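You operate a simulated robot arm through the tools that you are given. There is no shell and no other tool.

Carry out the task below with a simulated two-armed robot. There is one attempt and no reset: what you move stays moved.

JOB
Shut the small laminator down: block into the white tray, red lever up, heat to cold, power off.

It is judged by the outcome, as a careful person would: the job done as asked, and still so three seconds after it is handed in. It fails if anything else is knocked over, pushed out of place, dropped, spilled or broken.

ROBOT AND FRAMES
Two 7-joint arms with fingered hands on one trunk that stands fixed in place. Base frame: the origin is at the foot of the trunk, x ahead of it, y to its left, z up; the work surface is at about z = 90. Lengths are in cm, angles in degrees, forces in N, time in s.
The left shoulder is at [7, 13.9, 113.3], the right one opposite. With the tool pointing down near the work surface each hand reaches from about 46 to 84 cm from the base axis, measured 20 degrees to its own side. Payload 3.9 kg a hand.
The tool frame of a hand sits at the grasp point between the pads (the TCP): z along the fingers, y along the line on which they close. The tips reach 2.9 cm beyond it. The gripper opens to 10 cm. The gripper's body begins 3.4 cm behind the TCP. The gripper is a hand of 5 fingers: y runs from the thumb to the fingers, the wrist lies at [-1.5, -10.5, -17.7] in the tool frame, and closing takes about 1.5 s.
Orientation is told as [roll, pitch, yaw] about the base's x, y, z axes, in that order, counted from this pose: with the fingers straight down and the wrist toward the robot, the tool's x, y and z point along [0, 1, 0], [1, 0, 0] and [0, 0, -1] of the base frame.

CONTROLS
- The arms move only by the tool move_arm. It takes "left_increments", "right_increments" or both (then of equal length, played together; a hand with none holds still); each is a list of rows, each a list of 3 entries, a list of its own where there are three numbers: the finger opening in cm, from 0 to 10, then the shift along the tool's x, y, z in units of 25 mm (1.0 is 25 mm), then the turn, a rotation vector about the tool's x, y, z in units of 5 degrees (1.0 is 5 degrees). In form: [[jaw, [tx, ty, tz], [wx, wy, wz]], ...]. A call has 1 to 20 rows; each row shifts and turns the commanded pose from where the row before left it, along the tool's axes as they then stand. A call with a number of a shift or a turn outside -1 to 1 is refused whole. A row lasts 0.2 s, in which the tool goes at most 5 cm and 8.6 degrees; a call with a longer step from one row to the next is refused whole, and so is a gripper value outside its range. A pose out of reach is approached as far as the arm can. The call stops where the force on the tool passes 40 N (or 10 N more than at its start, if that is more) or the arm is blocked; 0.2 s more then pass. The fingers move at their own pace (about 15.3 cm/s each) and stop on an object; they squeeze with about 33 N. The grip force told is the motor's: it shows also when the fingers shut on nothing. Time passes only in rows, and 0.2 s behind the last, so rows that do not move let the fingers close. The reply holds the time, the measured pose of the TCP, the force on the tool along the base axes, the opening and the grip force, in the units named above and with some noise, with the torque about the TCP (base axes, N m) and any sound that the robot's microphone picked up.
- Cameras (640 x 400 px; columns grow to the right, rows downward): "scene" is now at [13.96, -1.65, 145.84]; the picture's right is [-0.17, -0.99, 0.00], its down [-0.51, 0.09, -0.86] and it looks along [0.84, -0.14, -0.52] (base axes); focal length 332 px, centre (320, 200). "left" rides on the left gripper at [-6.6, -8.6, -12.1] in its tool frame; the picture's right is [-0.76, -0.31, 0.58], its down [0.59, -0.70, 0.40] and it looks along [0.28, 0.64, 0.71] (tool axes); focal length 247 px, centre (320, 200). "right" rides on the right gripper at [6.6, -8.6, -12.1] in its tool frame; the picture's right is [-0.76, 0.31, -0.58], its down [-0.59, -0.70, 0.40] and it looks along [-0.28, 0.64, 0.71] (tool axes); focal length 247 px, centre (320, 200). There is no depth. A picture from a camera that has moved, and an enlarged one, comes with that camera's place and axes in the base frame and with its lens.
- camera(camera): a new picture of that camera. No time passes.
- move_column(by): slides the trunk up (or, below 0, down) by that many cm; the arms and the scene camera ride with it, the base frame stays. It gives what a move gives, with no picture.
- preshape(shape, hand): the hand has 5 fingers and takes this shape, open, in about a second: jaw (thumb against the fingers, like two jaws); tri (thumb and two fingers); tip (a fingertip pinch); poke (one finger out to press); point (the index stretched); flat (the hand flat); cup (the hand cupped); fist (a fist). The gripper value then closes the fingers along that shape, each until it touches; the sizes above hold for jaw. It gives what a move gives, with no picture.
- turn_head(pan, tilt): turns the head with the scene camera to pan (to the left, within 86 degrees either way) and tilt (down, from -29 to 69), counted from straight ahead of the robot. It gives what a move gives.
- enlarge(camera, box): a new picture of the part [left, top, right, bottom] of that camera's present view, enlarged. No time passes.
- close_job(): hands the job in; it is judged then, once.

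Places have to be worked out from the pictures, the camera data and where the tool is seen. Open the grippers and draw the arms clear of the work before you hand the job in, unless the task says otherwise.

The tools are called after "Call:" by a JSON object that holds its "method" and its "body". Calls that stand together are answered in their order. move_arm: Moves the arms, as the interface text tells. Its arguments: {"type":"object","properties":{"left_increments":{"type":"array","items":{"type":"array"}},"right_increments":{"type":"array","items":{"type":"array"}}},"required":[]} The other tools are called the same way: move_column (by) slides the trunk up or down; preshape (shape, hand) gives the hand a shape; turn_head (pan, tilt) turns the head that bears the scene camera; camera (camera) takes a picture; enlarge (camera, box) takes an enlarged picture of a part of a camera's view; close_job () hands the job in.

At the start:

```text
time: 0.0
left_tool_pos: [41.7, 11.63, 128.96]
left_tcp_rot: [0.0, -0.2, -3.1]
left_contact_force: [-0.1, -0.1, 0.8]
left_torque: [-0.04, 0.0, 0.01]
left_width: 10.0
left_finger_force: 0.0
left_shape: jaw
right_tool_pos: [49.89, -30.63, 123.55]
right_tcp_rot: [0.0, 0.0, -3.2]
right_contact_force: [-0.9, 0.1, 0.0]
right_torque: [-0.01, -0.02, 0.01]
right_width: 9.95
right_finger_force: 0.0
right_shape: jaw
trunk travel left (down, up): [-77.5, 6.5]
head pan, tilt: [-9.5, 31.2]
```

scene: 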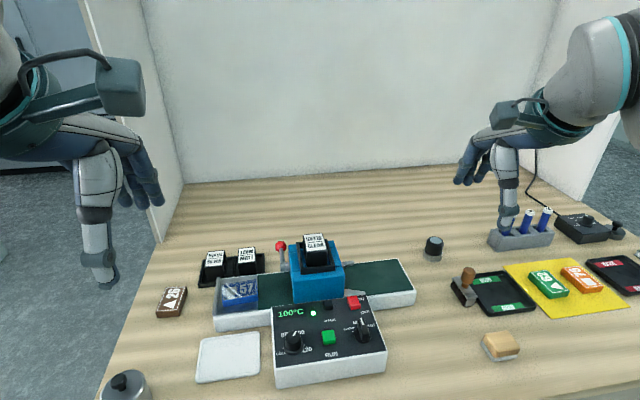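
right: 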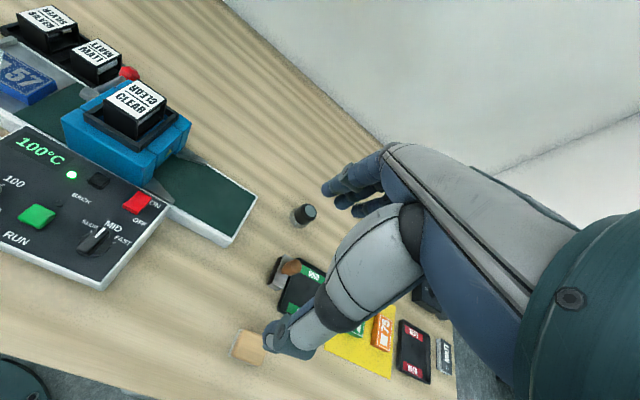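
left: 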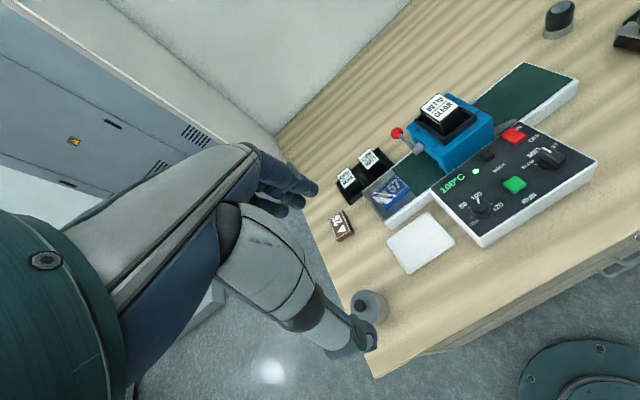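

I'll look closely at the machine and its controls before moving anything.

Call:
{"method": "enlarge", "body": {"camera": "scene", "box": [180, 220, 430, 390]}}

Call:
{"method": "enlarge", "body": {"camera": "left", "box": [320, 60, 620, 280]}}

Call:
{"method": "enlarge", "body": {"camera": "right", "box": [0, 0, 260, 300]}}

```text
2.35 times, centred on (305, 305) of scene
camera zoom: at [13.96, -1.65, 145.84], right [-0.17, -0.99, 0.0], down [-0.51, 0.09, -0.86], along [0.84, -0.14, -0.52], focal length 781 px, centre (355, -47)
```

zoom: 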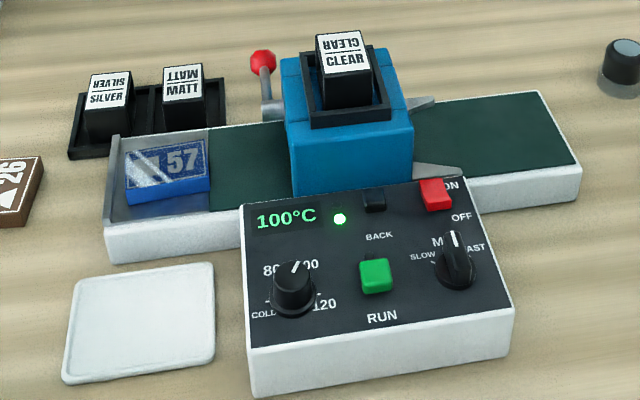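

```text
1.82 times, centred on (470, 170) of left
camera zoom: at [32.71, 5.63, 141.17], right [-0.35, -0.74, -0.58], down [-0.67, 0.63, -0.4], along [0.66, 0.25, -0.71], focal length 449 px, centre (47, 254)
```

zoom: 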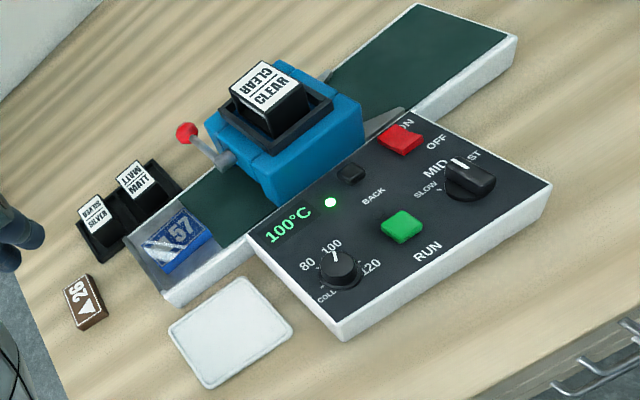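

```text
1.33 times, centred on (130, 150) of right
camera zoom: at [41.69, -23.62, 135.83], right [0.27, -0.77, 0.58], down [-0.73, -0.55, -0.4], along [0.63, -0.32, -0.71], focal length 329 px, centre (573, 267)
```

zoom: 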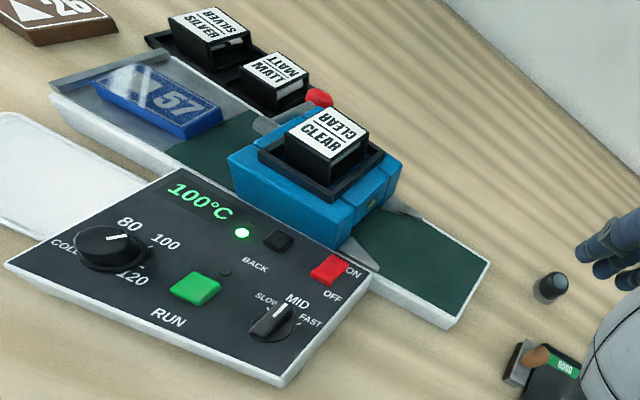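

Next I'll zoom in more tightly on the blue 57 block, the lever and the switches, to see their states and how the block sits.

Call:
{"method": "enlarge", "body": {"camera": "scene", "box": [205, 260, 285, 310]}}

Call:
{"method": "enlarge", "body": {"camera": "left", "box": [350, 150, 440, 230]}}

Call:
{"method": "enlarge", "body": {"camera": "scene", "box": [265, 290, 395, 370]}}

Call:
{"method": "enlarge", "body": {"camera": "scene", "box": [260, 225, 370, 305]}}

```text
8.00 times, centred on (245, 285) of scene
camera zoom: at [13.96, -1.65, 145.84], right [-0.17, -0.99, 0.0], down [-0.51, 0.09, -0.86], along [0.84, -0.14, -0.52], focal length 2655 px, centre (920, -480)
```

zoom: 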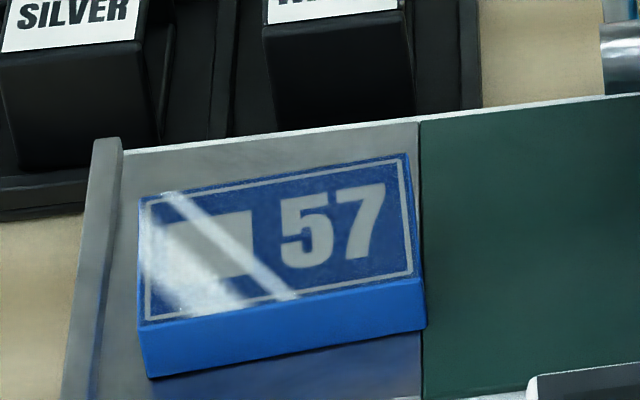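

```text
5.00 times, centred on (395, 190) of left
camera zoom: at [32.71, 5.63, 141.17], right [-0.35, -0.74, -0.58], down [-0.67, 0.63, -0.4], along [0.66, 0.25, -0.71], focal length 1235 px, centre (-55, 250)
```

zoom: 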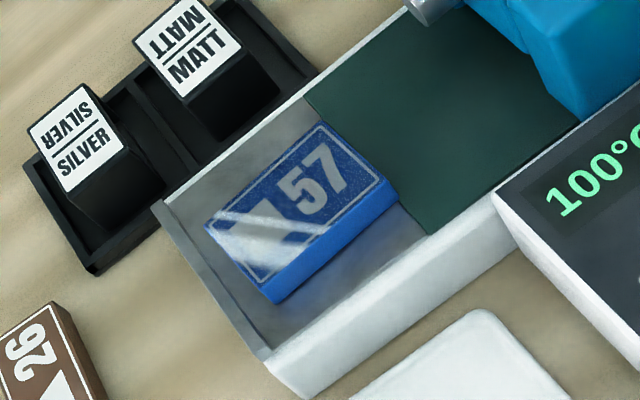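

```text
4.92 times, centred on (330, 330) of scene
camera zoom: at [13.96, -1.65, 145.84], right [-0.17, -0.99, 0.0], down [-0.51, 0.09, -0.86], along [0.84, -0.14, -0.52], focal length 1634 px, centre (271, -440)
```

zoom: 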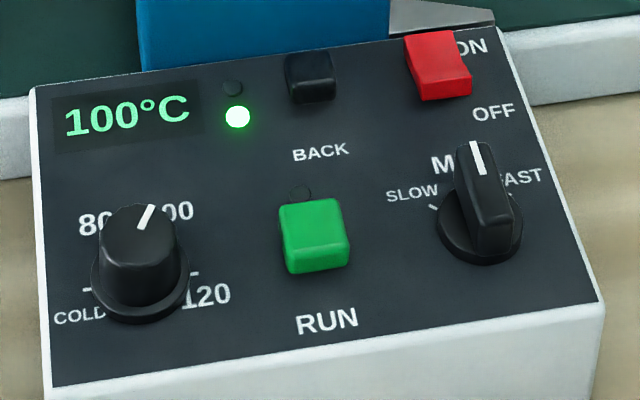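

```text
5.00 times, centred on (315, 265) of scene
camera zoom: at [13.96, -1.65, 145.84], right [-0.17, -0.99, 0.0], down [-0.51, 0.09, -0.86], along [0.84, -0.14, -0.52], focal length 1660 px, centre (345, -125)
```

zoom: 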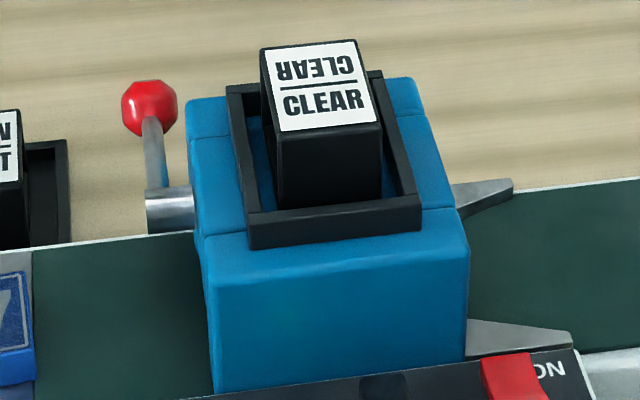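

The 57 block lies on the grey left end of the belt at about (62.5, 6.2, top 97), and the white tray is near (52.5, 8.4). The lever points backward from its hub. I'll lower the trunk to get a second viewpoint so I can triangulate these places more precisely.

Call:
{"method": "move_column", "body": {"by": -14}}

```text
time: 1.7
left_tool_pos: [41.8, 11.64, 115.06]
left_tcp_rot: [0.0, -0.1, -3.2]
left_contact_force: [-0.5, 0.3, 0.3]
left_torque: [-0.01, 0.01, 0.0]
left_width: 9.98
left_finger_force: 0.0
left_shape: jaw
right_tool_pos: [49.81, -30.62, 109.58]
right_tcp_rot: [0.0, 0.0, -3.0]
right_contact_force: [-0.4, -1.2, -0.8]
right_torque: [0.02, -0.02, 0.05]
right_width: 9.97
right_finger_force: 0.1
right_shape: jaw
trunk travel left (down, up): [-63.5, 20.5]
head pan, tilt: [-9.5, 31.2]
```

The trunk is 14 cm lower now, so I'll take the second view of the machine.

Call:
{"method": "camera", "body": {"camera": "scene"}}

Call:
{"method": "camera", "body": {"camera": "left"}}

Call:
{"method": "camera", "body": {"camera": "right"}}

```text
taken
camera scene: at [13.94, -1.65, 131.85], right [-0.17, -0.99, 0.0], down [-0.51, 0.09, -0.86], along [0.84, -0.14, -0.52], focal length 332 px, centre (320, 200)
```

scene: 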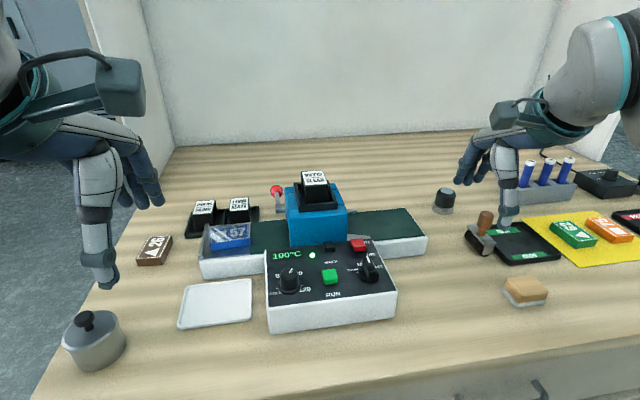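

```text
taken
camera left: at [32.69, 5.63, 127.18], right [-0.35, -0.74, -0.58], down [-0.67, 0.63, -0.4], along [0.66, 0.25, -0.71], focal length 247 px, centre (320, 200)
```

left: 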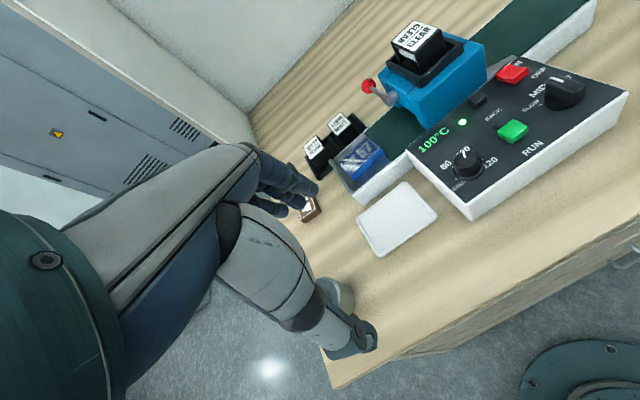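

```text
taken
camera right: at [41.68, -23.61, 121.85], right [0.27, -0.77, 0.58], down [-0.73, -0.55, -0.4], along [0.63, -0.32, -0.71], focal length 247 px, centre (320, 200)
```

right: 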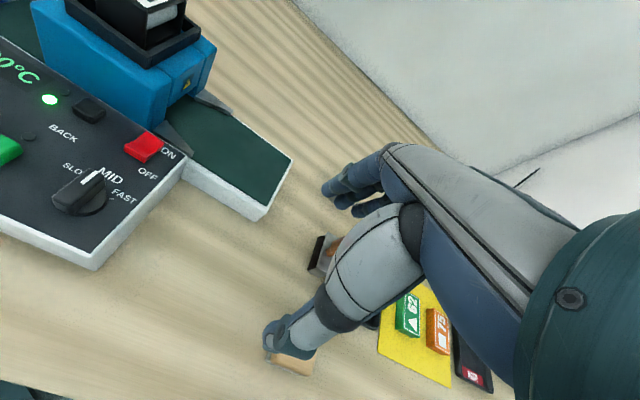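

I'll enlarge the new views of the lever, block, knob and rocker.

Call:
{"method": "enlarge", "body": {"camera": "scene", "box": [250, 165, 370, 240]}}

Call:
{"method": "enlarge", "body": {"camera": "scene", "box": [255, 230, 405, 335]}}

Call:
{"method": "enlarge", "body": {"camera": "scene", "box": [170, 190, 280, 330]}}

Call:
{"method": "enlarge", "body": {"camera": "left", "box": [340, 10, 500, 130]}}

Call:
{"method": "enlarge", "body": {"camera": "right", "box": [0, 70, 200, 270]}}

Call:
{"method": "enlarge", "body": {"camera": "left", "box": [400, 50, 600, 210]}}

```text
5.33 times, centred on (310, 202) of scene
camera zoom: at [13.94, -1.65, 131.85], right [-0.17, -0.99, 0.0], down [-0.51, 0.09, -0.86], along [0.84, -0.14, -0.52], focal length 1770 px, centre (373, 187)
```

zoom: 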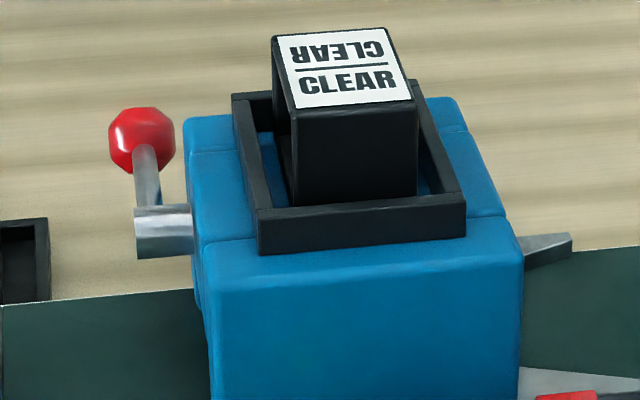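

```text
3.81 times, centred on (330, 282) of scene
camera zoom: at [13.94, -1.65, 131.85], right [-0.17, -0.99, 0.0], down [-0.51, 0.09, -0.86], along [0.84, -0.14, -0.52], focal length 1264 px, centre (282, -114)
```

zoom: 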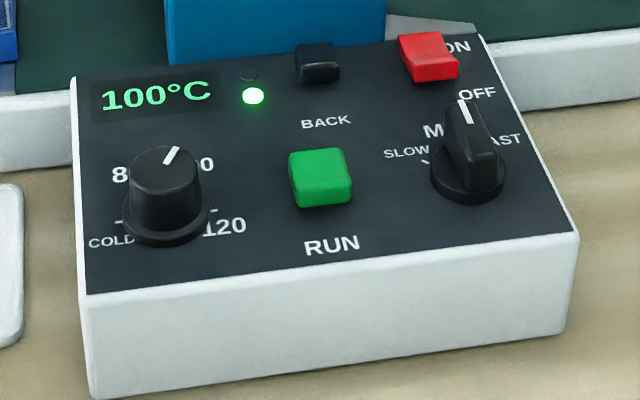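

```text
2.86 times, centred on (225, 260) of scene
camera zoom: at [13.94, -1.65, 131.85], right [-0.17, -0.99, 0.0], down [-0.51, 0.09, -0.86], along [0.84, -0.14, -0.52], focal length 948 px, centre (591, 29)
```

zoom: 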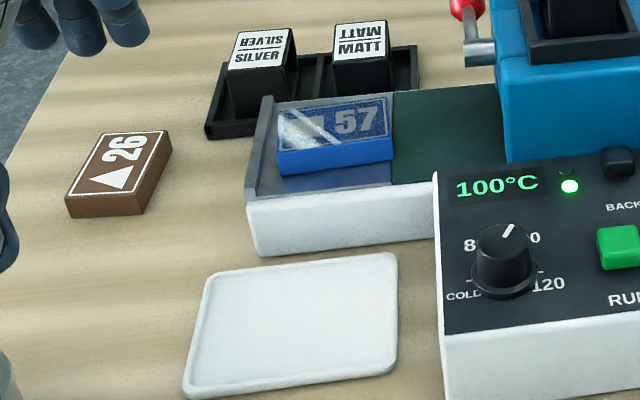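

```text
3.33 times, centred on (420, 70) of left
camera zoom: at [32.69, 5.63, 127.18], right [-0.35, -0.74, -0.58], down [-0.67, 0.63, -0.4], along [0.66, 0.25, -0.71], focal length 823 px, centre (-13, 633)
```

zoom: 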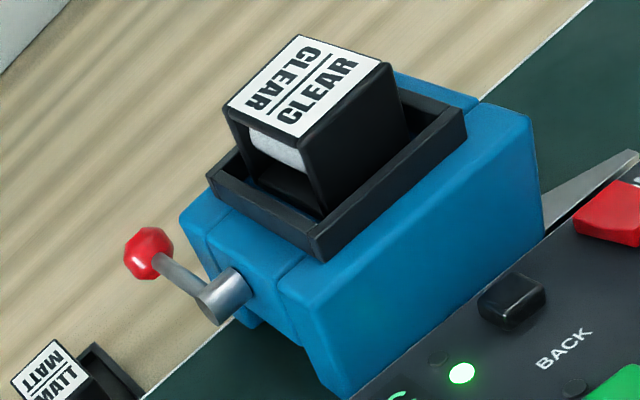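

```text
2.00 times, centred on (100, 170) of right
camera zoom: at [41.68, -23.61, 121.85], right [0.27, -0.77, 0.58], down [-0.73, -0.55, -0.4], along [0.63, -0.32, -0.71], focal length 494 px, centre (760, 260)
```

zoom: 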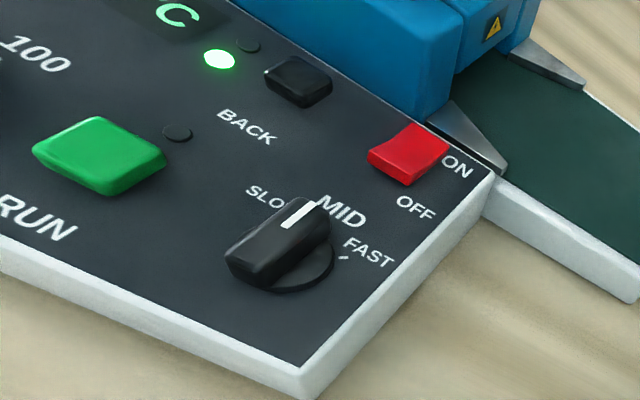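

```text
2.50 times, centred on (500, 130) of left
camera zoom: at [32.69, 5.63, 127.18], right [-0.35, -0.74, -0.58], down [-0.67, 0.63, -0.4], along [0.66, 0.25, -0.71], focal length 617 px, centre (-130, 375)
```

zoom: 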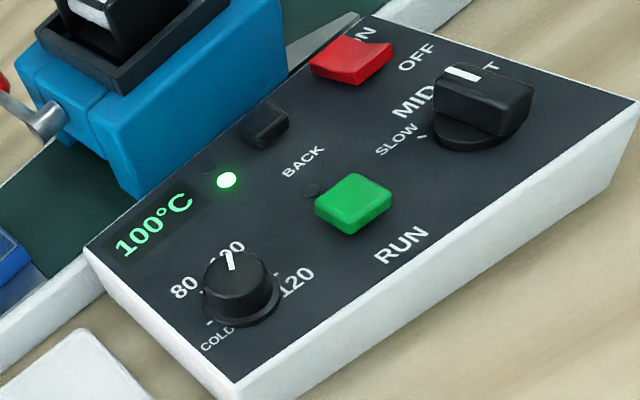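

Stereo puts the lever ball at about (71.8, -2.6, 99.2) and its hub axis near (64.7, 99.7), so the lever is horizontal and points away. The heat knob is near (49.7, -3.05) and points at 100. The rocker is on, with its near end raised. I'll put the trunk back to its original height.

Call:
{"method": "move_column", "body": {"by": 14}}

```text
time: 3.3
left_tool_pos: [41.69, 11.62, 129.11]
left_tcp_rot: [-0.1, -0.1, -3.1]
left_contact_force: [-0.5, -0.2, 0.2]
left_torque: [-0.03, 0.0, -0.02]
left_width: 10.03
left_finger_force: 0.0
left_shape: jaw
right_tool_pos: [49.91, -30.64, 123.57]
right_tcp_rot: [0.0, 0.0, -3.1]
right_contact_force: [-1.0, -0.2, 0.4]
right_torque: [-0.01, -0.01, -0.02]
right_width: 9.96
right_finger_force: 0.0
right_shape: jaw
trunk travel left (down, up): [-77.5, 6.5]
head pan, tilt: [-9.5, 31.2]
```

I'll bring the left hand over the 57 block at a safe height, so I can see how the hand lines up with it.

Call:
{"method": "move_arm", "body": {"left_increments": [[10, [-0.19, 0.936, 0.6], [0, 0, 0]], [10, [-0.19, 0.936, 0.6], [0, 0, 0]], [10, [-0.19, 0.936, 0.85], [0, 0, 0]], [10, [-0.19, 0.936, 0.85], [0, 0, 0]], [10, [-0.19, 0.936, 0.85], [0, 0, 0]], [10, [-0.19, 0.936, 0.85], [0, 0, 0]], [8, [-0.19, 0.936, 0.85], [0, 0, 0]], [8, [-0.19, 0.936, 0.85], [0, 0, 0]], [8, [-0.19, 0.936, 0.85], [0, 0, 0]], [8, [0, 0, 0], [0, 0, -0.71]], [8, [0, 0, 0], [0, 0, -0.71]], [8, [0, 0, 0], [0, 0, 0]]]}}

```text
time: 5.9
left_tool_pos: [62.54, 6.18, 111.15]
left_tcp_rot: [-0.1, 0.0, 4.2]
left_contact_force: [-0.3, 0.3, 0.6]
left_torque: [-0.01, 0.03, 0.0]
left_width: 8.05
left_finger_force: 0.0
left_shape: jaw
right_tool_pos: [49.92, -30.52, 123.5]
right_tcp_rot: [0.0, 0.0, -3.1]
right_contact_force: [0.1, 0.2, 0.3]
right_torque: [0.03, 0.0, 0.0]
right_width: 10.0
right_finger_force: 0.0
right_shape: jaw
trunk travel left (down, up): [-77.5, 6.5]
head pan, tilt: [-9.5, 31.2]
```

The hand is above the block at about (62.5, 6.2, 111), yawed to match it. I'll check the alignment in the pictures.

Call:
{"method": "camera", "body": {"camera": "scene"}}

Call:
{"method": "camera", "body": {"camera": "left"}}

Call:
{"method": "camera", "body": {"camera": "right"}}

```text
taken
camera scene: at [14.0, -1.62, 145.84], right [-0.17, -0.99, 0.0], down [-0.51, 0.09, -0.86], along [0.84, -0.14, -0.52], focal length 332 px, centre (320, 200)
```

scene: 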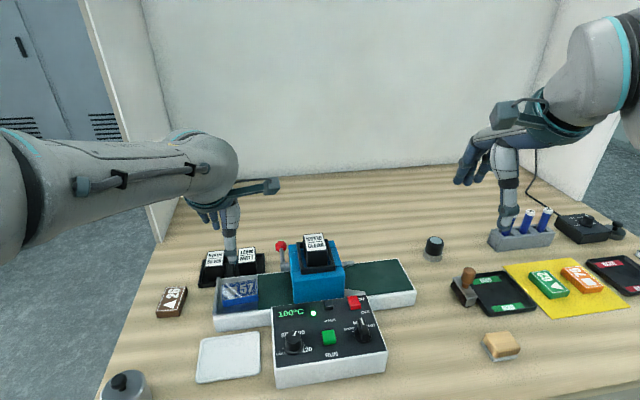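

```text
taken
camera left: at [54.42, -0.87, 123.35], right [-0.25, -0.78, -0.58], down [-0.74, 0.54, -0.4], along [0.62, 0.33, -0.71], focal length 247 px, centre (320, 200)
```

left: 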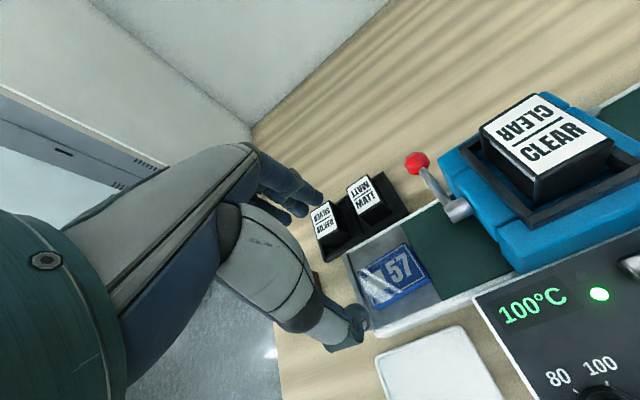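

```text
taken
camera right: at [41.74, -23.58, 135.82], right [0.27, -0.77, 0.58], down [-0.73, -0.55, -0.4], along [0.63, -0.32, -0.71], focal length 247 px, centre (320, 200)
```

right: 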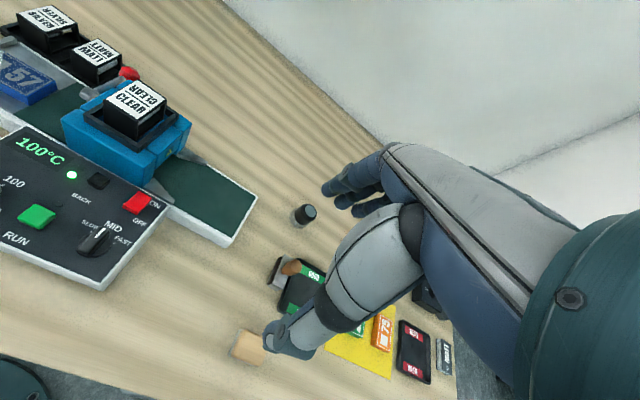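

I'll zoom the wrist camera on the block and the fingers to check the grasp geometry.

Call:
{"method": "enlarge", "body": {"camera": "left", "box": [200, 150, 480, 360]}}

Call:
{"method": "enlarge", "body": {"camera": "scene", "box": [160, 170, 290, 330]}}

Call:
{"method": "enlarge", "body": {"camera": "left", "box": [380, 80, 640, 280]}}

```text
1.90 times, centred on (340, 255) of left
camera zoom: at [54.42, -0.87, 123.35], right [-0.25, -0.78, -0.58], down [-0.74, 0.54, -0.4], along [0.62, 0.33, -0.71], focal length 470 px, centre (282, 95)
```

zoom: 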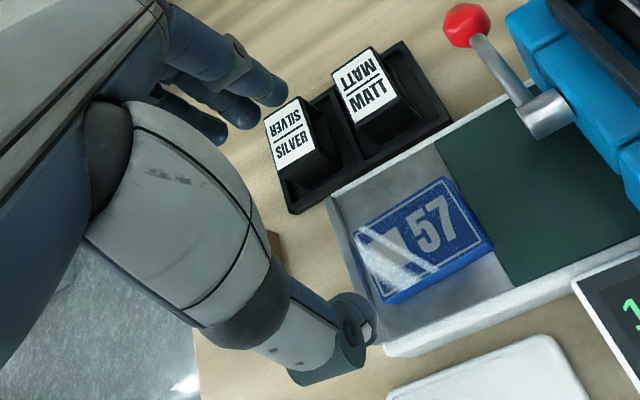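

```text
2.50 times, centred on (225, 250) of scene
camera zoom: at [14.0, -1.62, 145.84], right [-0.17, -0.99, 0.0], down [-0.51, 0.09, -0.86], along [0.84, -0.14, -0.52], focal length 830 px, centre (558, 75)
```

zoom: 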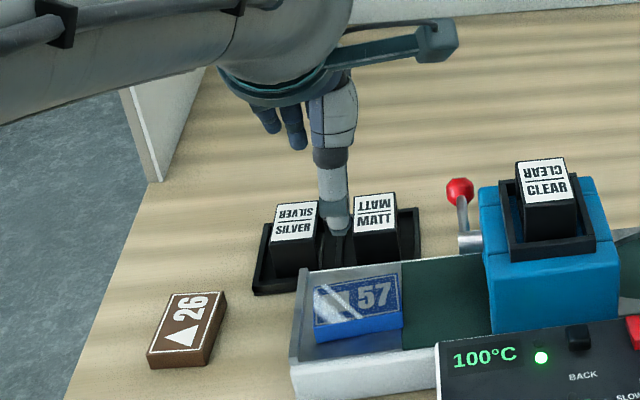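

```text
2.00 times, centred on (510, 180) of left
camera zoom: at [54.42, -0.87, 123.35], right [-0.25, -0.78, -0.58], down [-0.74, 0.54, -0.4], along [0.62, 0.33, -0.71], focal length 494 px, centre (-60, 240)
```

zoom: 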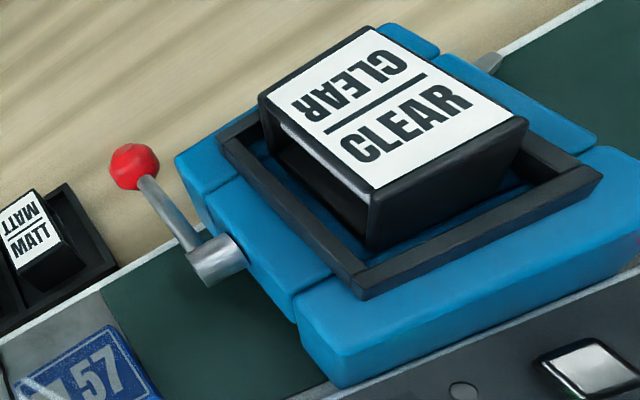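

In the jaw shape the index opposes the thumb at the TCP, and the other fingers extend to its left. I'll descend to z≈102 with y shifted to about 4.8, so the outer fingers clear the end wall, and look again.

Call:
{"method": "move_arm", "body": {"left_increments": [[8, [-0.28, 0, 0.7], [0, 0, 0]], [8, [-0.27, 0, 0.8], [0, 0, 0]], [8, [0, 0, 0.8], [0, 0, 0]], [8, [0, 0, 0.8], [0, 0, 0]], [8, [0, 0, 0.5], [0, 0, 0]], [8, [0, 0, 0], [0, 0, 0]]]}}

Call:
{"method": "enlarge", "body": {"camera": "scene", "box": [160, 190, 290, 330]}}

Call:
{"method": "camera", "body": {"camera": "left"}}

Call:
{"method": "enlarge", "body": {"camera": "right", "box": [0, 0, 200, 150]}}

```text
time: 7.3
left_tool_pos: [62.6, 4.96, 102.17]
left_tcp_rot: [-0.1, -0.1, 4.0]
left_contact_force: [-0.1, 0.5, 0.9]
left_torque: [0.01, 0.05, 0.01]
left_width: 8.04
left_finger_force: 0.0
left_shape: jaw
right_tool_pos: [49.88, -30.53, 123.55]
right_tcp_rot: [-0.1, 0.0, -3.1]
right_contact_force: [-0.1, 0.9, -0.2]
right_torque: [0.0, -0.01, -0.04]
right_width: 9.96
right_finger_force: 0.0
right_shape: jaw
trunk travel left (down, up): [-77.5, 6.5]
head pan, tilt: [-9.5, 31.2]
```

```text
2.86 times, centred on (225, 260) of scene
camera zoom: at [13.94, -1.64, 145.85], right [-0.17, -0.99, 0.0], down [-0.51, 0.09, -0.86], along [0.84, -0.14, -0.52], focal length 948 px, centre (591, 29)
```

zoom: 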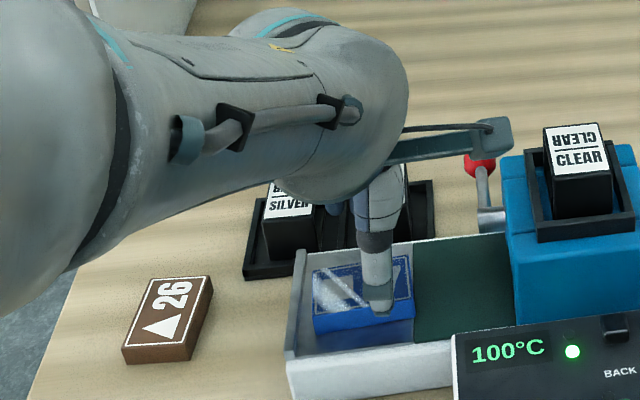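

```text
taken
camera left: at [54.48, -2.16, 114.32], right [-0.25, -0.78, -0.58], down [-0.74, 0.54, -0.4], along [0.62, 0.33, -0.71], focal length 247 px, centre (320, 200)
```

left: 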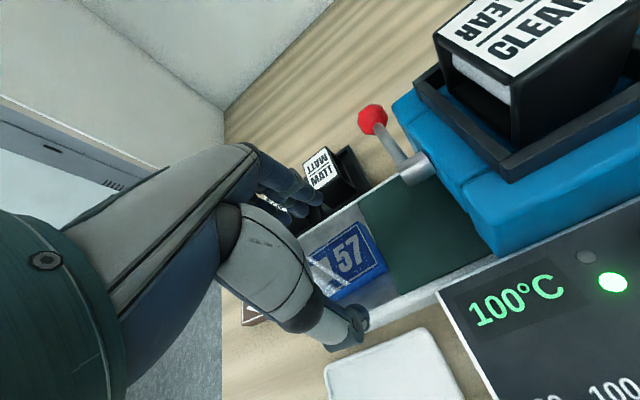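

```text
2.67 times, centred on (100, 75) of right
camera zoom: at [41.68, -23.61, 135.84], right [0.27, -0.77, 0.58], down [-0.73, -0.55, -0.4], along [0.63, -0.32, -0.71], focal length 659 px, centre (907, 533)
```

zoom: 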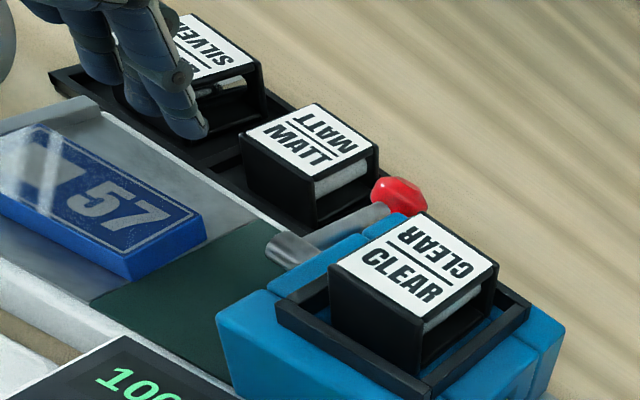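

The fingers are clear of the cassettes and the thumb is in front of the block. I'll go down to about z = 98.7 so the tips sit just above the belt beside the block, then look before closing.

Call:
{"method": "move_arm", "body": {"left_increments": [[7.5, [0, 0, 0.6], [0, 0, 0]], [7.5, [0, 0, 0.5], [0, 0, 0]], [7.5, [0, 0, 0.3], [0, 0, 0]], [7.5, [0, 0, 0], [0, 0, 0]]]}}

Call:
{"method": "enlarge", "body": {"camera": "scene", "box": [200, 230, 290, 320]}}

Call:
{"method": "enlarge", "body": {"camera": "left", "box": [220, 140, 420, 360]}}

Call:
{"method": "enlarge", "body": {"camera": "right", "box": [0, 0, 120, 110]}}

```text
time: 8.3
left_tool_pos: [62.85, 5.19, 99.49]
left_tcp_rot: [-1.2, -0.4, 4.8]
left_contact_force: [-0.7, 0.1, 0.0]
left_torque: [0.0, 0.0, -0.01]
left_width: 7.54
left_finger_force: 0.1
left_shape: jaw
right_tool_pos: [49.89, -30.56, 123.57]
right_tcp_rot: [0.0, -0.1, -3.1]
right_contact_force: [-0.3, 0.5, -0.1]
right_torque: [-0.03, 0.01, 0.0]
right_width: 9.97
right_finger_force: 0.0
right_shape: jaw
trunk travel left (down, up): [-77.5, 6.5]
head pan, tilt: [-9.5, 31.2]
```

```text
4.44 times, centred on (245, 275) of scene
camera zoom: at [13.96, -1.66, 145.84], right [-0.17, -0.99, 0.0], down [-0.51, 0.09, -0.86], along [0.84, -0.14, -0.52], focal length 1475 px, centre (653, -133)
```

zoom: 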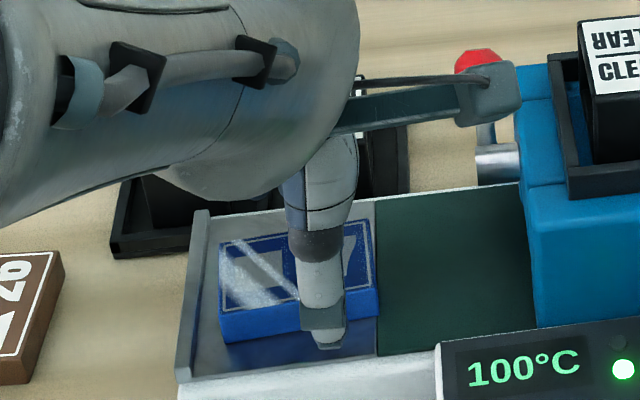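

```text
1.82 times, centred on (320, 250) of left
camera zoom: at [54.74, -1.72, 111.75], right [-0.24, -0.79, -0.56], down [-0.74, 0.52, -0.42], along [0.62, 0.32, -0.71], focal length 449 px, centre (320, 109)
```

zoom: 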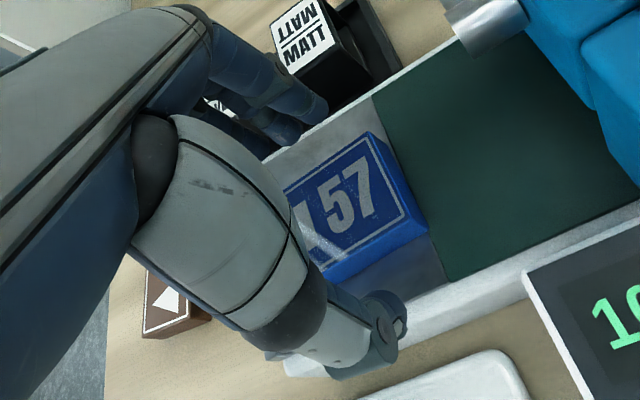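

```text
3.64 times, centred on (60, 55) of right
camera zoom: at [41.7, -23.63, 135.83], right [0.27, -0.77, 0.58], down [-0.73, -0.55, -0.4], along [0.63, -0.32, -0.71], focal length 898 px, centre (1266, 727)
```

zoom: 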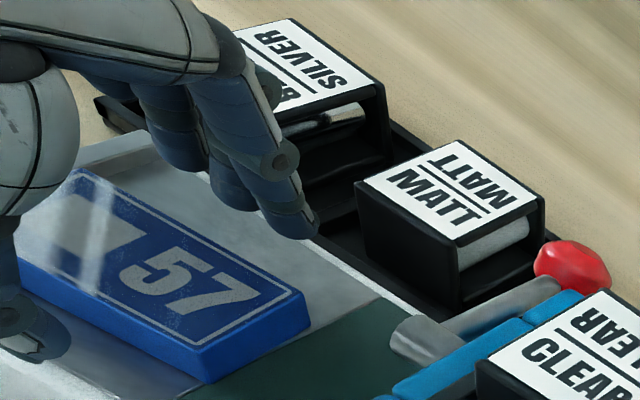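

The hand is at z ≈ 99.5, about 0.8 short of the commanded height and slightly tilted. I'll hold still briefly to see whether that's lag or a contact.

Call:
{"method": "move_arm", "body": {"left_increments": [[7.5, [0, 0, 0], [0, 0, 0]], [7.5, [0, 0, 0], [0, 0, 0]]]}}

Call:
{"method": "camera", "body": {"camera": "scene"}}

Call:
{"method": "camera", "body": {"camera": "left"}}

```text
time: 8.9
left_tool_pos: [62.91, 5.34, 99.19]
left_tcp_rot: [-1.1, -0.4, 4.7]
left_contact_force: [0.8, -0.4, 0.9]
left_torque: [0.01, 0.0, 0.0]
left_width: 7.54
left_finger_force: 0.1
left_shape: jaw
right_tool_pos: [49.78, -30.57, 123.58]
right_tcp_rot: [0.0, 0.0, -3.0]
right_contact_force: [-0.3, 1.1, -0.7]
right_torque: [-0.03, 0.0, -0.03]
right_width: 9.99
right_finger_force: 0.1
right_shape: jaw
trunk travel left (down, up): [-77.5, 6.5]
head pan, tilt: [-9.5, 31.2]
```

```text
taken
camera scene: at [13.96, -1.65, 145.84], right [-0.17, -0.99, 0.0], down [-0.51, 0.09, -0.86], along [0.84, -0.14, -0.52], focal length 332 px, centre (320, 200)
```

scene: 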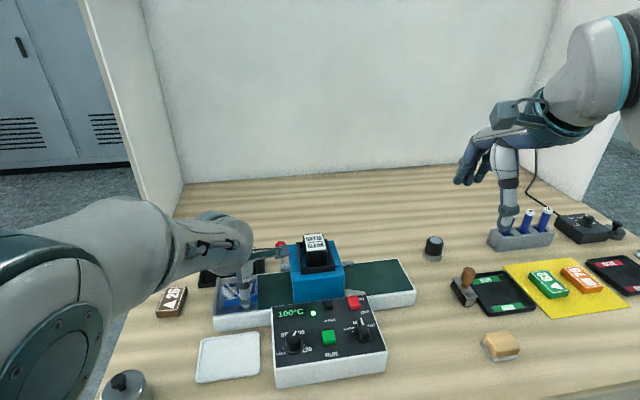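

```text
taken
camera left: at [54.77, -1.63, 111.56], right [-0.24, -0.79, -0.56], down [-0.75, 0.52, -0.41], along [0.62, 0.32, -0.71], focal length 247 px, centre (320, 200)
```

left: 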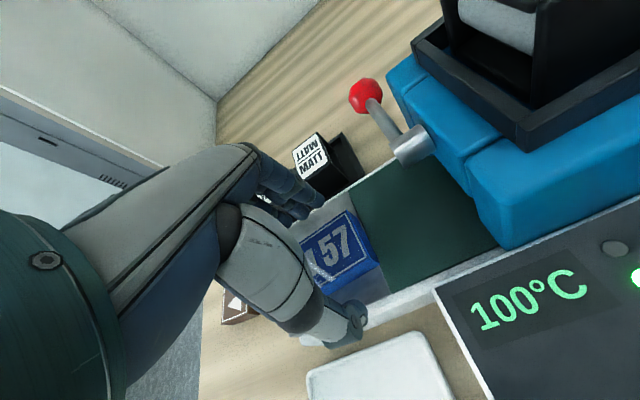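

The hand is still creeping, and the arm seems to be swinging its elbow. I'll wait a moment more and check that it settles.

Call:
{"method": "move_arm", "body": {"left_increments": [[7.5, [0, 0, 0], [0, 0, 0]], [7.5, [0, 0, 0], [0, 0, 0]], [7.5, [0, 0, 0], [0, 0, 0]], [7.5, [0, 0, 0], [0, 0, 0]], [7.5, [0, 0, 0], [0, 0, 0]]]}}

Call:
{"method": "enlarge", "body": {"camera": "right", "box": [0, 0, 120, 110]}}

Call:
{"method": "camera", "body": {"camera": "scene"}}

```text
time: 10.1
left_tool_pos: [62.8, 5.26, 98.99]
left_tcp_rot: [-1.1, 0.0, 4.8]
left_contact_force: [-0.2, -0.7, 0.4]
left_torque: [0.04, 0.01, 0.01]
left_width: 7.53
left_finger_force: 0.0
left_shape: jaw
right_tool_pos: [49.8, -30.64, 123.53]
right_tcp_rot: [0.1, 0.1, -3.1]
right_contact_force: [-0.2, 0.8, -0.5]
right_torque: [0.0, 0.03, 0.03]
right_width: 9.98
right_finger_force: 0.1
right_shape: jaw
trunk travel left (down, up): [-77.5, 6.5]
head pan, tilt: [-9.5, 31.2]
```

```text
3.64 times, centred on (60, 55) of right
camera zoom: at [41.69, -23.62, 135.83], right [0.27, -0.77, 0.58], down [-0.73, -0.55, -0.4], along [0.63, -0.32, -0.71], focal length 898 px, centre (1266, 727)
```

zoom: 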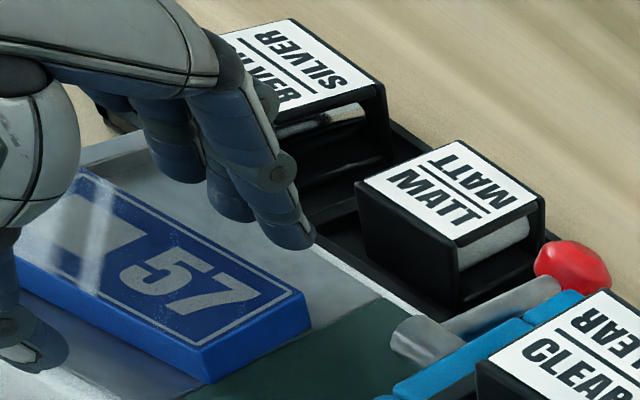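

```text
taken
camera scene: at [13.96, -1.65, 145.84], right [-0.17, -0.99, 0.0], down [-0.51, 0.09, -0.86], along [0.84, -0.14, -0.52], focal length 332 px, centre (320, 200)
```

scene: 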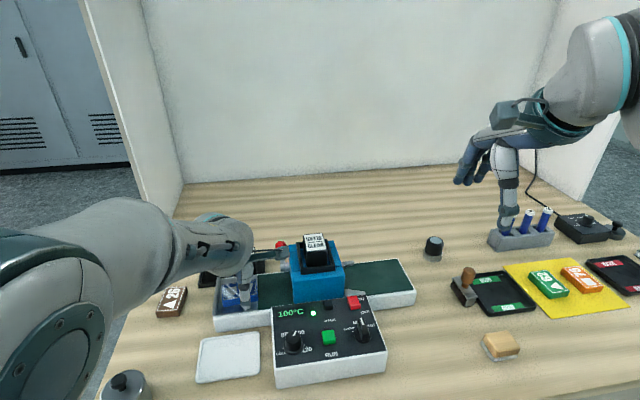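

It has settled at z ≈ 99.0. I'll lower about 0.6 cm more so the tips reach beside the block, and correct y slightly.

Call:
{"method": "move_arm", "body": {"left_increments": [[7.5, [-0.05, -0.04, 0.12], [0, 0, 0]], [7.5, [-0.05, -0.04, 0.12], [0, 0, 0]], [7.5, [0, 0, 0], [0, 0, 0]], [7.5, [0, 0, 0], [0, 0, 0]]]}}

Call:
{"method": "enlarge", "body": {"camera": "right", "box": [0, 0, 120, 110]}}

Call:
{"method": "enlarge", "body": {"camera": "left", "box": [220, 140, 420, 360]}}

```text
time: 11.1
left_tool_pos: [62.86, 5.35, 98.87]
left_tcp_rot: [-2.2, 0.0, 5.4]
left_contact_force: [-1.1, -0.7, 0.2]
left_torque: [0.0, 0.0, 0.02]
left_width: 7.52
left_finger_force: 0.1
left_shape: jaw
right_tool_pos: [49.93, -30.61, 123.44]
right_tcp_rot: [0.0, -0.1, -3.1]
right_contact_force: [-0.4, -0.1, -0.4]
right_torque: [-0.02, -0.01, 0.0]
right_width: 9.97
right_finger_force: 0.1
right_shape: jaw
trunk travel left (down, up): [-77.5, 6.5]
head pan, tilt: [-9.5, 31.2]
```

```text
3.64 times, centred on (60, 55) of right
camera zoom: at [41.69, -23.62, 135.83], right [0.27, -0.77, 0.58], down [-0.73, -0.55, -0.4], along [0.63, -0.32, -0.71], focal length 898 px, centre (1266, 727)
```

zoom: 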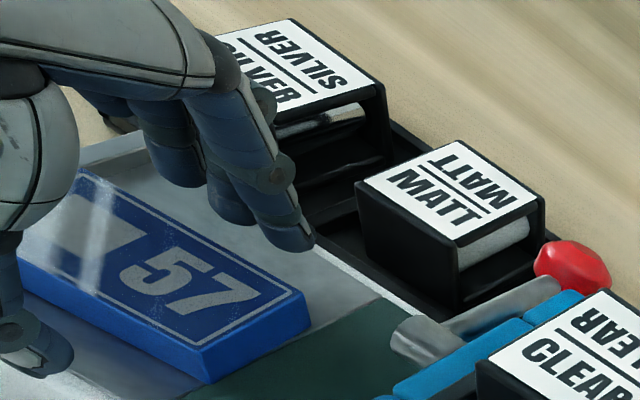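

```text
1.82 times, centred on (320, 250) of left
camera zoom: at [54.82, -1.49, 111.2], right [-0.23, -0.8, -0.55], down [-0.75, 0.51, -0.42], along [0.62, 0.32, -0.72], focal length 449 px, centre (320, 109)
```

zoom: 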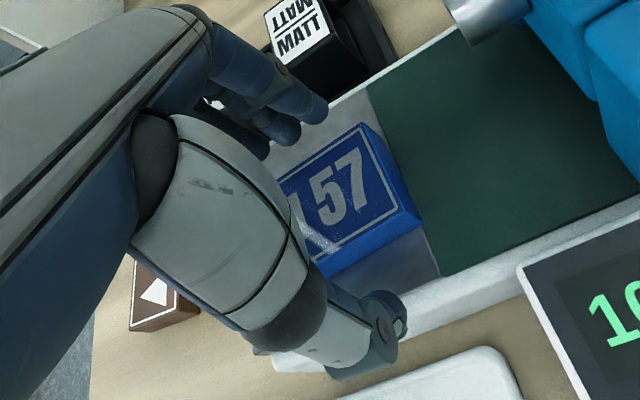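

The arm can't fully reach this low posture at the present trunk height: the pose tilts and stalls with no contact force. I'll raise the hand straight up, then lower the trunk so the arm works in a better configuration.

Call:
{"method": "move_arm", "body": {"left_increments": [[7.5, [0, 0, -0.5], [0, 0, 0]], [7.5, [0, 0, -0.8], [0, 0, 0]], [7.5, [0, 0, -0.8], [0, 0, 0]], [7.5, [0, 0, -0.8], [0, 0, 0]], [7.5, [0, 0, -0.8], [0, 0, 0]], [7.5, [0, 0, -0.8], [0, 0, 0]], [7.5, [0, 0, -0.8], [0, 0, 0]], [7.5, [0, 0, -0.8], [0, 0, 0]], [7.5, [0, 0, 0], [0, 0, 0]], [7.5, [0, 0, 0], [0, 0, 0]]]}}

```text
time: 13.3
left_tool_pos: [62.31, 4.56, 113.33]
left_tcp_rot: [-0.1, -0.1, 4.0]
left_contact_force: [0.4, 0.0, 0.5]
left_torque: [0.03, -0.02, 0.0]
left_width: 7.53
left_finger_force: 0.0
left_shape: jaw
right_tool_pos: [49.73, -30.47, 123.59]
right_tcp_rot: [0.1, -0.1, -3.2]
right_contact_force: [0.1, 0.1, -0.2]
right_torque: [0.0, 0.0, 0.01]
right_width: 9.98
right_finger_force: 0.2
right_shape: jaw
trunk travel left (down, up): [-77.5, 6.5]
head pan, tilt: [-9.5, 31.2]
```

The hand has recovered to a straight pose at z = 113.3. I'll lower the trunk by 11 cm, which brings the hand to about z = 102.

Call:
{"method": "move_column", "body": {"by": -11}}

Call:
{"method": "camera", "body": {"camera": "scene"}}

Call:
{"method": "camera", "body": {"camera": "left"}}

Call:
{"method": "enlarge", "body": {"camera": "right", "box": [0, 0, 150, 120]}}

```text
time: 14.8
left_tool_pos: [62.32, 4.61, 102.42]
left_tcp_rot: [-0.1, -0.1, 4.1]
left_contact_force: [-0.1, -0.6, 0.2]
left_torque: [-0.02, -0.01, 0.01]
left_width: 7.52
left_finger_force: 0.0
left_shape: jaw
right_tool_pos: [49.92, -30.45, 112.52]
right_tcp_rot: [0.0, 0.1, -3.1]
right_contact_force: [0.2, -0.6, -0.4]
right_torque: [-0.02, 0.01, -0.01]
right_width: 9.97
right_finger_force: 0.1
right_shape: jaw
trunk travel left (down, up): [-66.5, 17.5]
head pan, tilt: [-9.5, 31.2]
```

```text
taken
camera scene: at [13.94, -1.64, 134.85], right [-0.17, -0.99, 0.0], down [-0.51, 0.09, -0.86], along [0.84, -0.14, -0.52], focal length 332 px, centre (320, 200)
```

scene: 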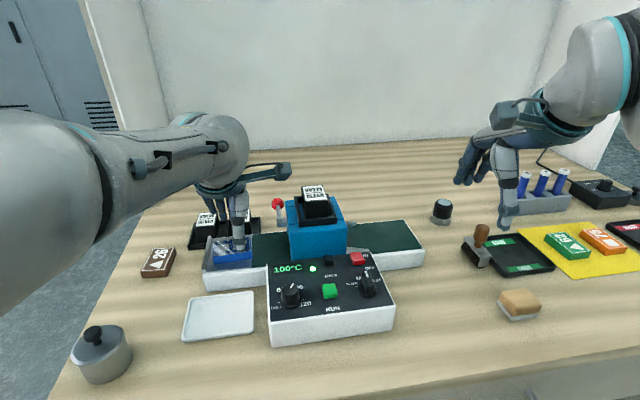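

```text
taken
camera left: at [54.21, -2.51, 114.54], right [-0.25, -0.78, -0.58], down [-0.74, 0.54, -0.4], along [0.62, 0.33, -0.71], focal length 247 px, centre (320, 200)
```

left: 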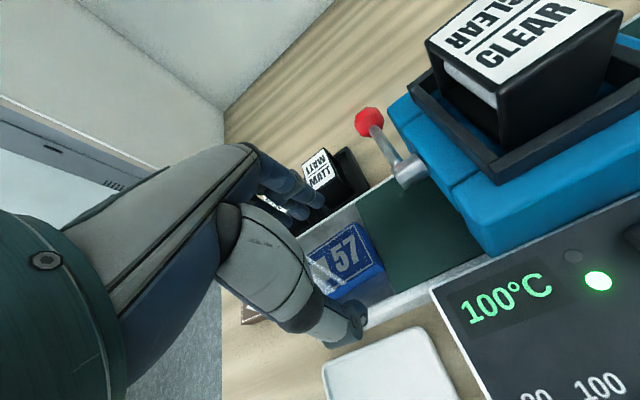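

```text
3.33 times, centred on (75, 60) of right
camera zoom: at [41.67, -23.6, 124.85], right [0.27, -0.77, 0.58], down [-0.73, -0.55, -0.4], along [0.63, -0.32, -0.71], focal length 823 px, centre (1137, 667)
```

zoom: 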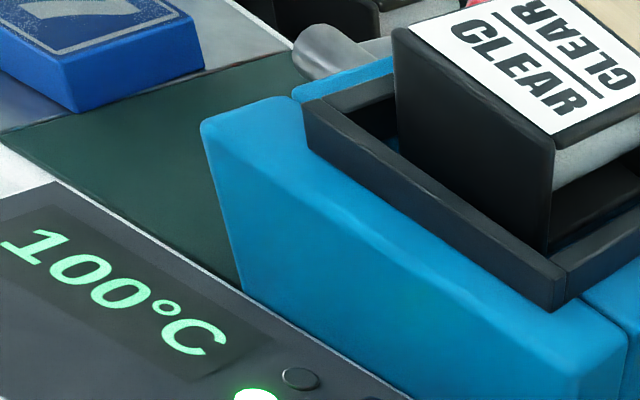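

The arm is in a relaxed posture and the pot is well clear. I'll descend to z ≈ 98.4 around the block.

Call:
{"method": "move_arm", "body": {"left_increments": [[7.5, [0.04, 0.05, 0.5], [0, 0, 0]], [7.5, [0.04, 0.05, 0.5], [0, 0, 0]], [7.5, [0, 0.02, 0.4], [0, 0, 0]], [7.5, [0, 0, 0.2], [0, 0, 0]], [7.5, [0, 0, 0], [0, 0, 0]]]}}

Call:
{"method": "enlarge", "body": {"camera": "scene", "box": [190, 190, 280, 290]}}

Call:
{"method": "enlarge", "body": {"camera": "left", "box": [220, 140, 420, 360]}}

```text
time: 16.0
left_tool_pos: [62.57, 4.69, 98.25]
left_tcp_rot: [-0.1, -0.1, 4.1]
left_contact_force: [1.2, 0.1, 0.2]
left_torque: [-0.01, 0.02, 0.02]
left_width: 7.54
left_finger_force: 0.1
left_shape: jaw
right_tool_pos: [49.84, -30.6, 112.58]
right_tcp_rot: [0.0, 0.0, -3.0]
right_contact_force: [-0.4, 0.4, -0.7]
right_torque: [0.01, 0.02, 0.01]
right_width: 9.96
right_finger_force: 0.0
right_shape: jaw
trunk travel left (down, up): [-66.5, 17.5]
head pan, tilt: [-9.5, 31.2]
```

```text
4.00 times, centred on (235, 240) of scene
camera zoom: at [13.95, -1.65, 134.85], right [-0.17, -0.99, 0.0], down [-0.51, 0.09, -0.86], along [0.84, -0.14, -0.52], focal length 1328 px, centre (660, 40)
```

zoom: 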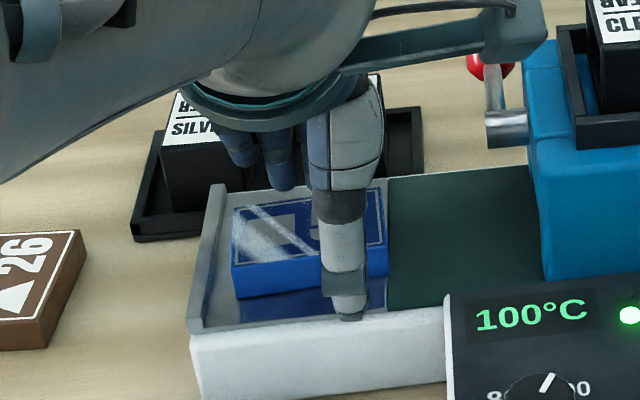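

```text
1.82 times, centred on (320, 250) of left
camera zoom: at [54.47, -2.33, 110.46], right [-0.25, -0.78, -0.58], down [-0.74, 0.54, -0.4], along [0.62, 0.33, -0.71], focal length 449 px, centre (320, 109)
```

zoom: 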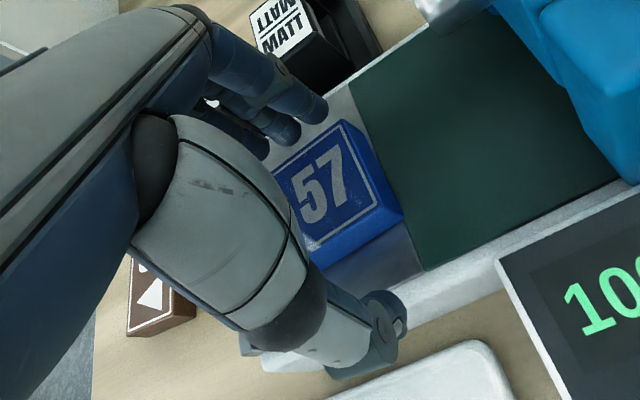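

The thumb is in front of the block and the fingers are behind it, with tips just above the belt. I'll shift left about 0.4 cm and close on the block.

Call:
{"method": "move_arm", "body": {"left_increments": [[7.5, [0.16, 0, 0], [0, 0, 0]], [6, [0, 0, 0], [0, 0, 0]], [5, [0, 0, 0], [0, 0, 0]], [4, [0, 0, 0], [0, 0, 0]], [3, [0, 0, 0], [0, 0, 0]], [3, [0, 0, 0], [0, 0, 0]], [3, [0, 0, 0], [0, 0, 0]], [3, [0, 0, 0], [0, 0, 0]]]}}

Call:
{"method": "enlarge", "body": {"camera": "scene", "box": [190, 190, 280, 290]}}

Call:
{"method": "enlarge", "body": {"camera": "left", "box": [220, 140, 420, 360]}}

```text
time: 17.8
left_tool_pos: [62.5, 5.09, 98.32]
left_tcp_rot: [-0.1, -0.1, 4.0]
left_contact_force: [-0.1, 0.3, -0.1]
left_torque: [0.02, -0.01, -0.03]
left_width: 3.94
left_finger_force: 33.0
left_shape: jaw
right_tool_pos: [49.88, -30.56, 112.65]
right_tcp_rot: [0.0, 0.0, -3.2]
right_contact_force: [0.2, 0.0, 0.0]
right_torque: [0.02, 0.0, 0.0]
right_width: 9.96
right_finger_force: 0.1
right_shape: jaw
trunk travel left (down, up): [-66.5, 17.5]
head pan, tilt: [-9.5, 31.2]
```

```text
4.00 times, centred on (235, 240) of scene
camera zoom: at [13.96, -1.65, 134.84], right [-0.17, -0.99, 0.0], down [-0.51, 0.09, -0.86], along [0.84, -0.14, -0.52], focal length 1328 px, centre (660, 40)
```

zoom: 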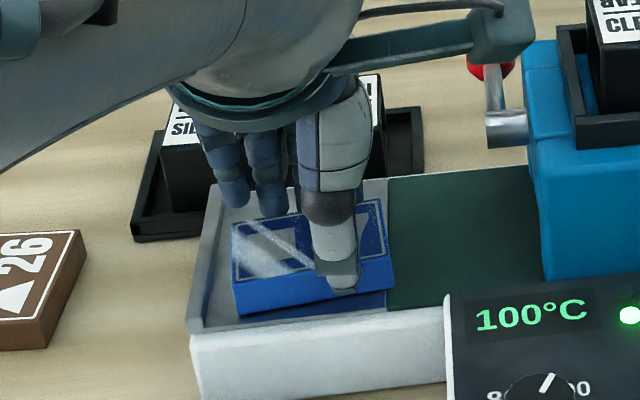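

```text
1.82 times, centred on (320, 250) of left
camera zoom: at [54.45, -1.93, 110.48], right [-0.25, -0.78, -0.58], down [-0.74, 0.54, -0.4], along [0.62, 0.33, -0.71], focal length 449 px, centre (320, 109)
```

zoom: 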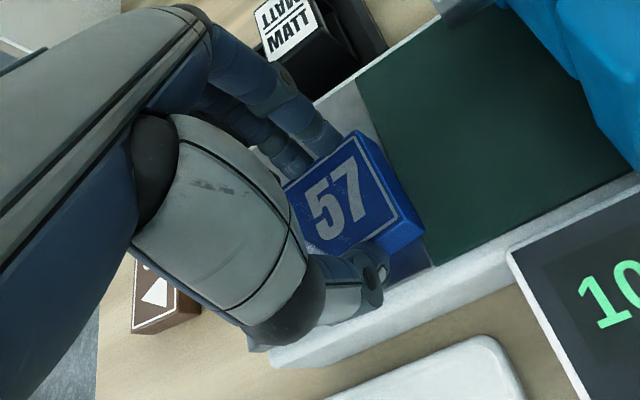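

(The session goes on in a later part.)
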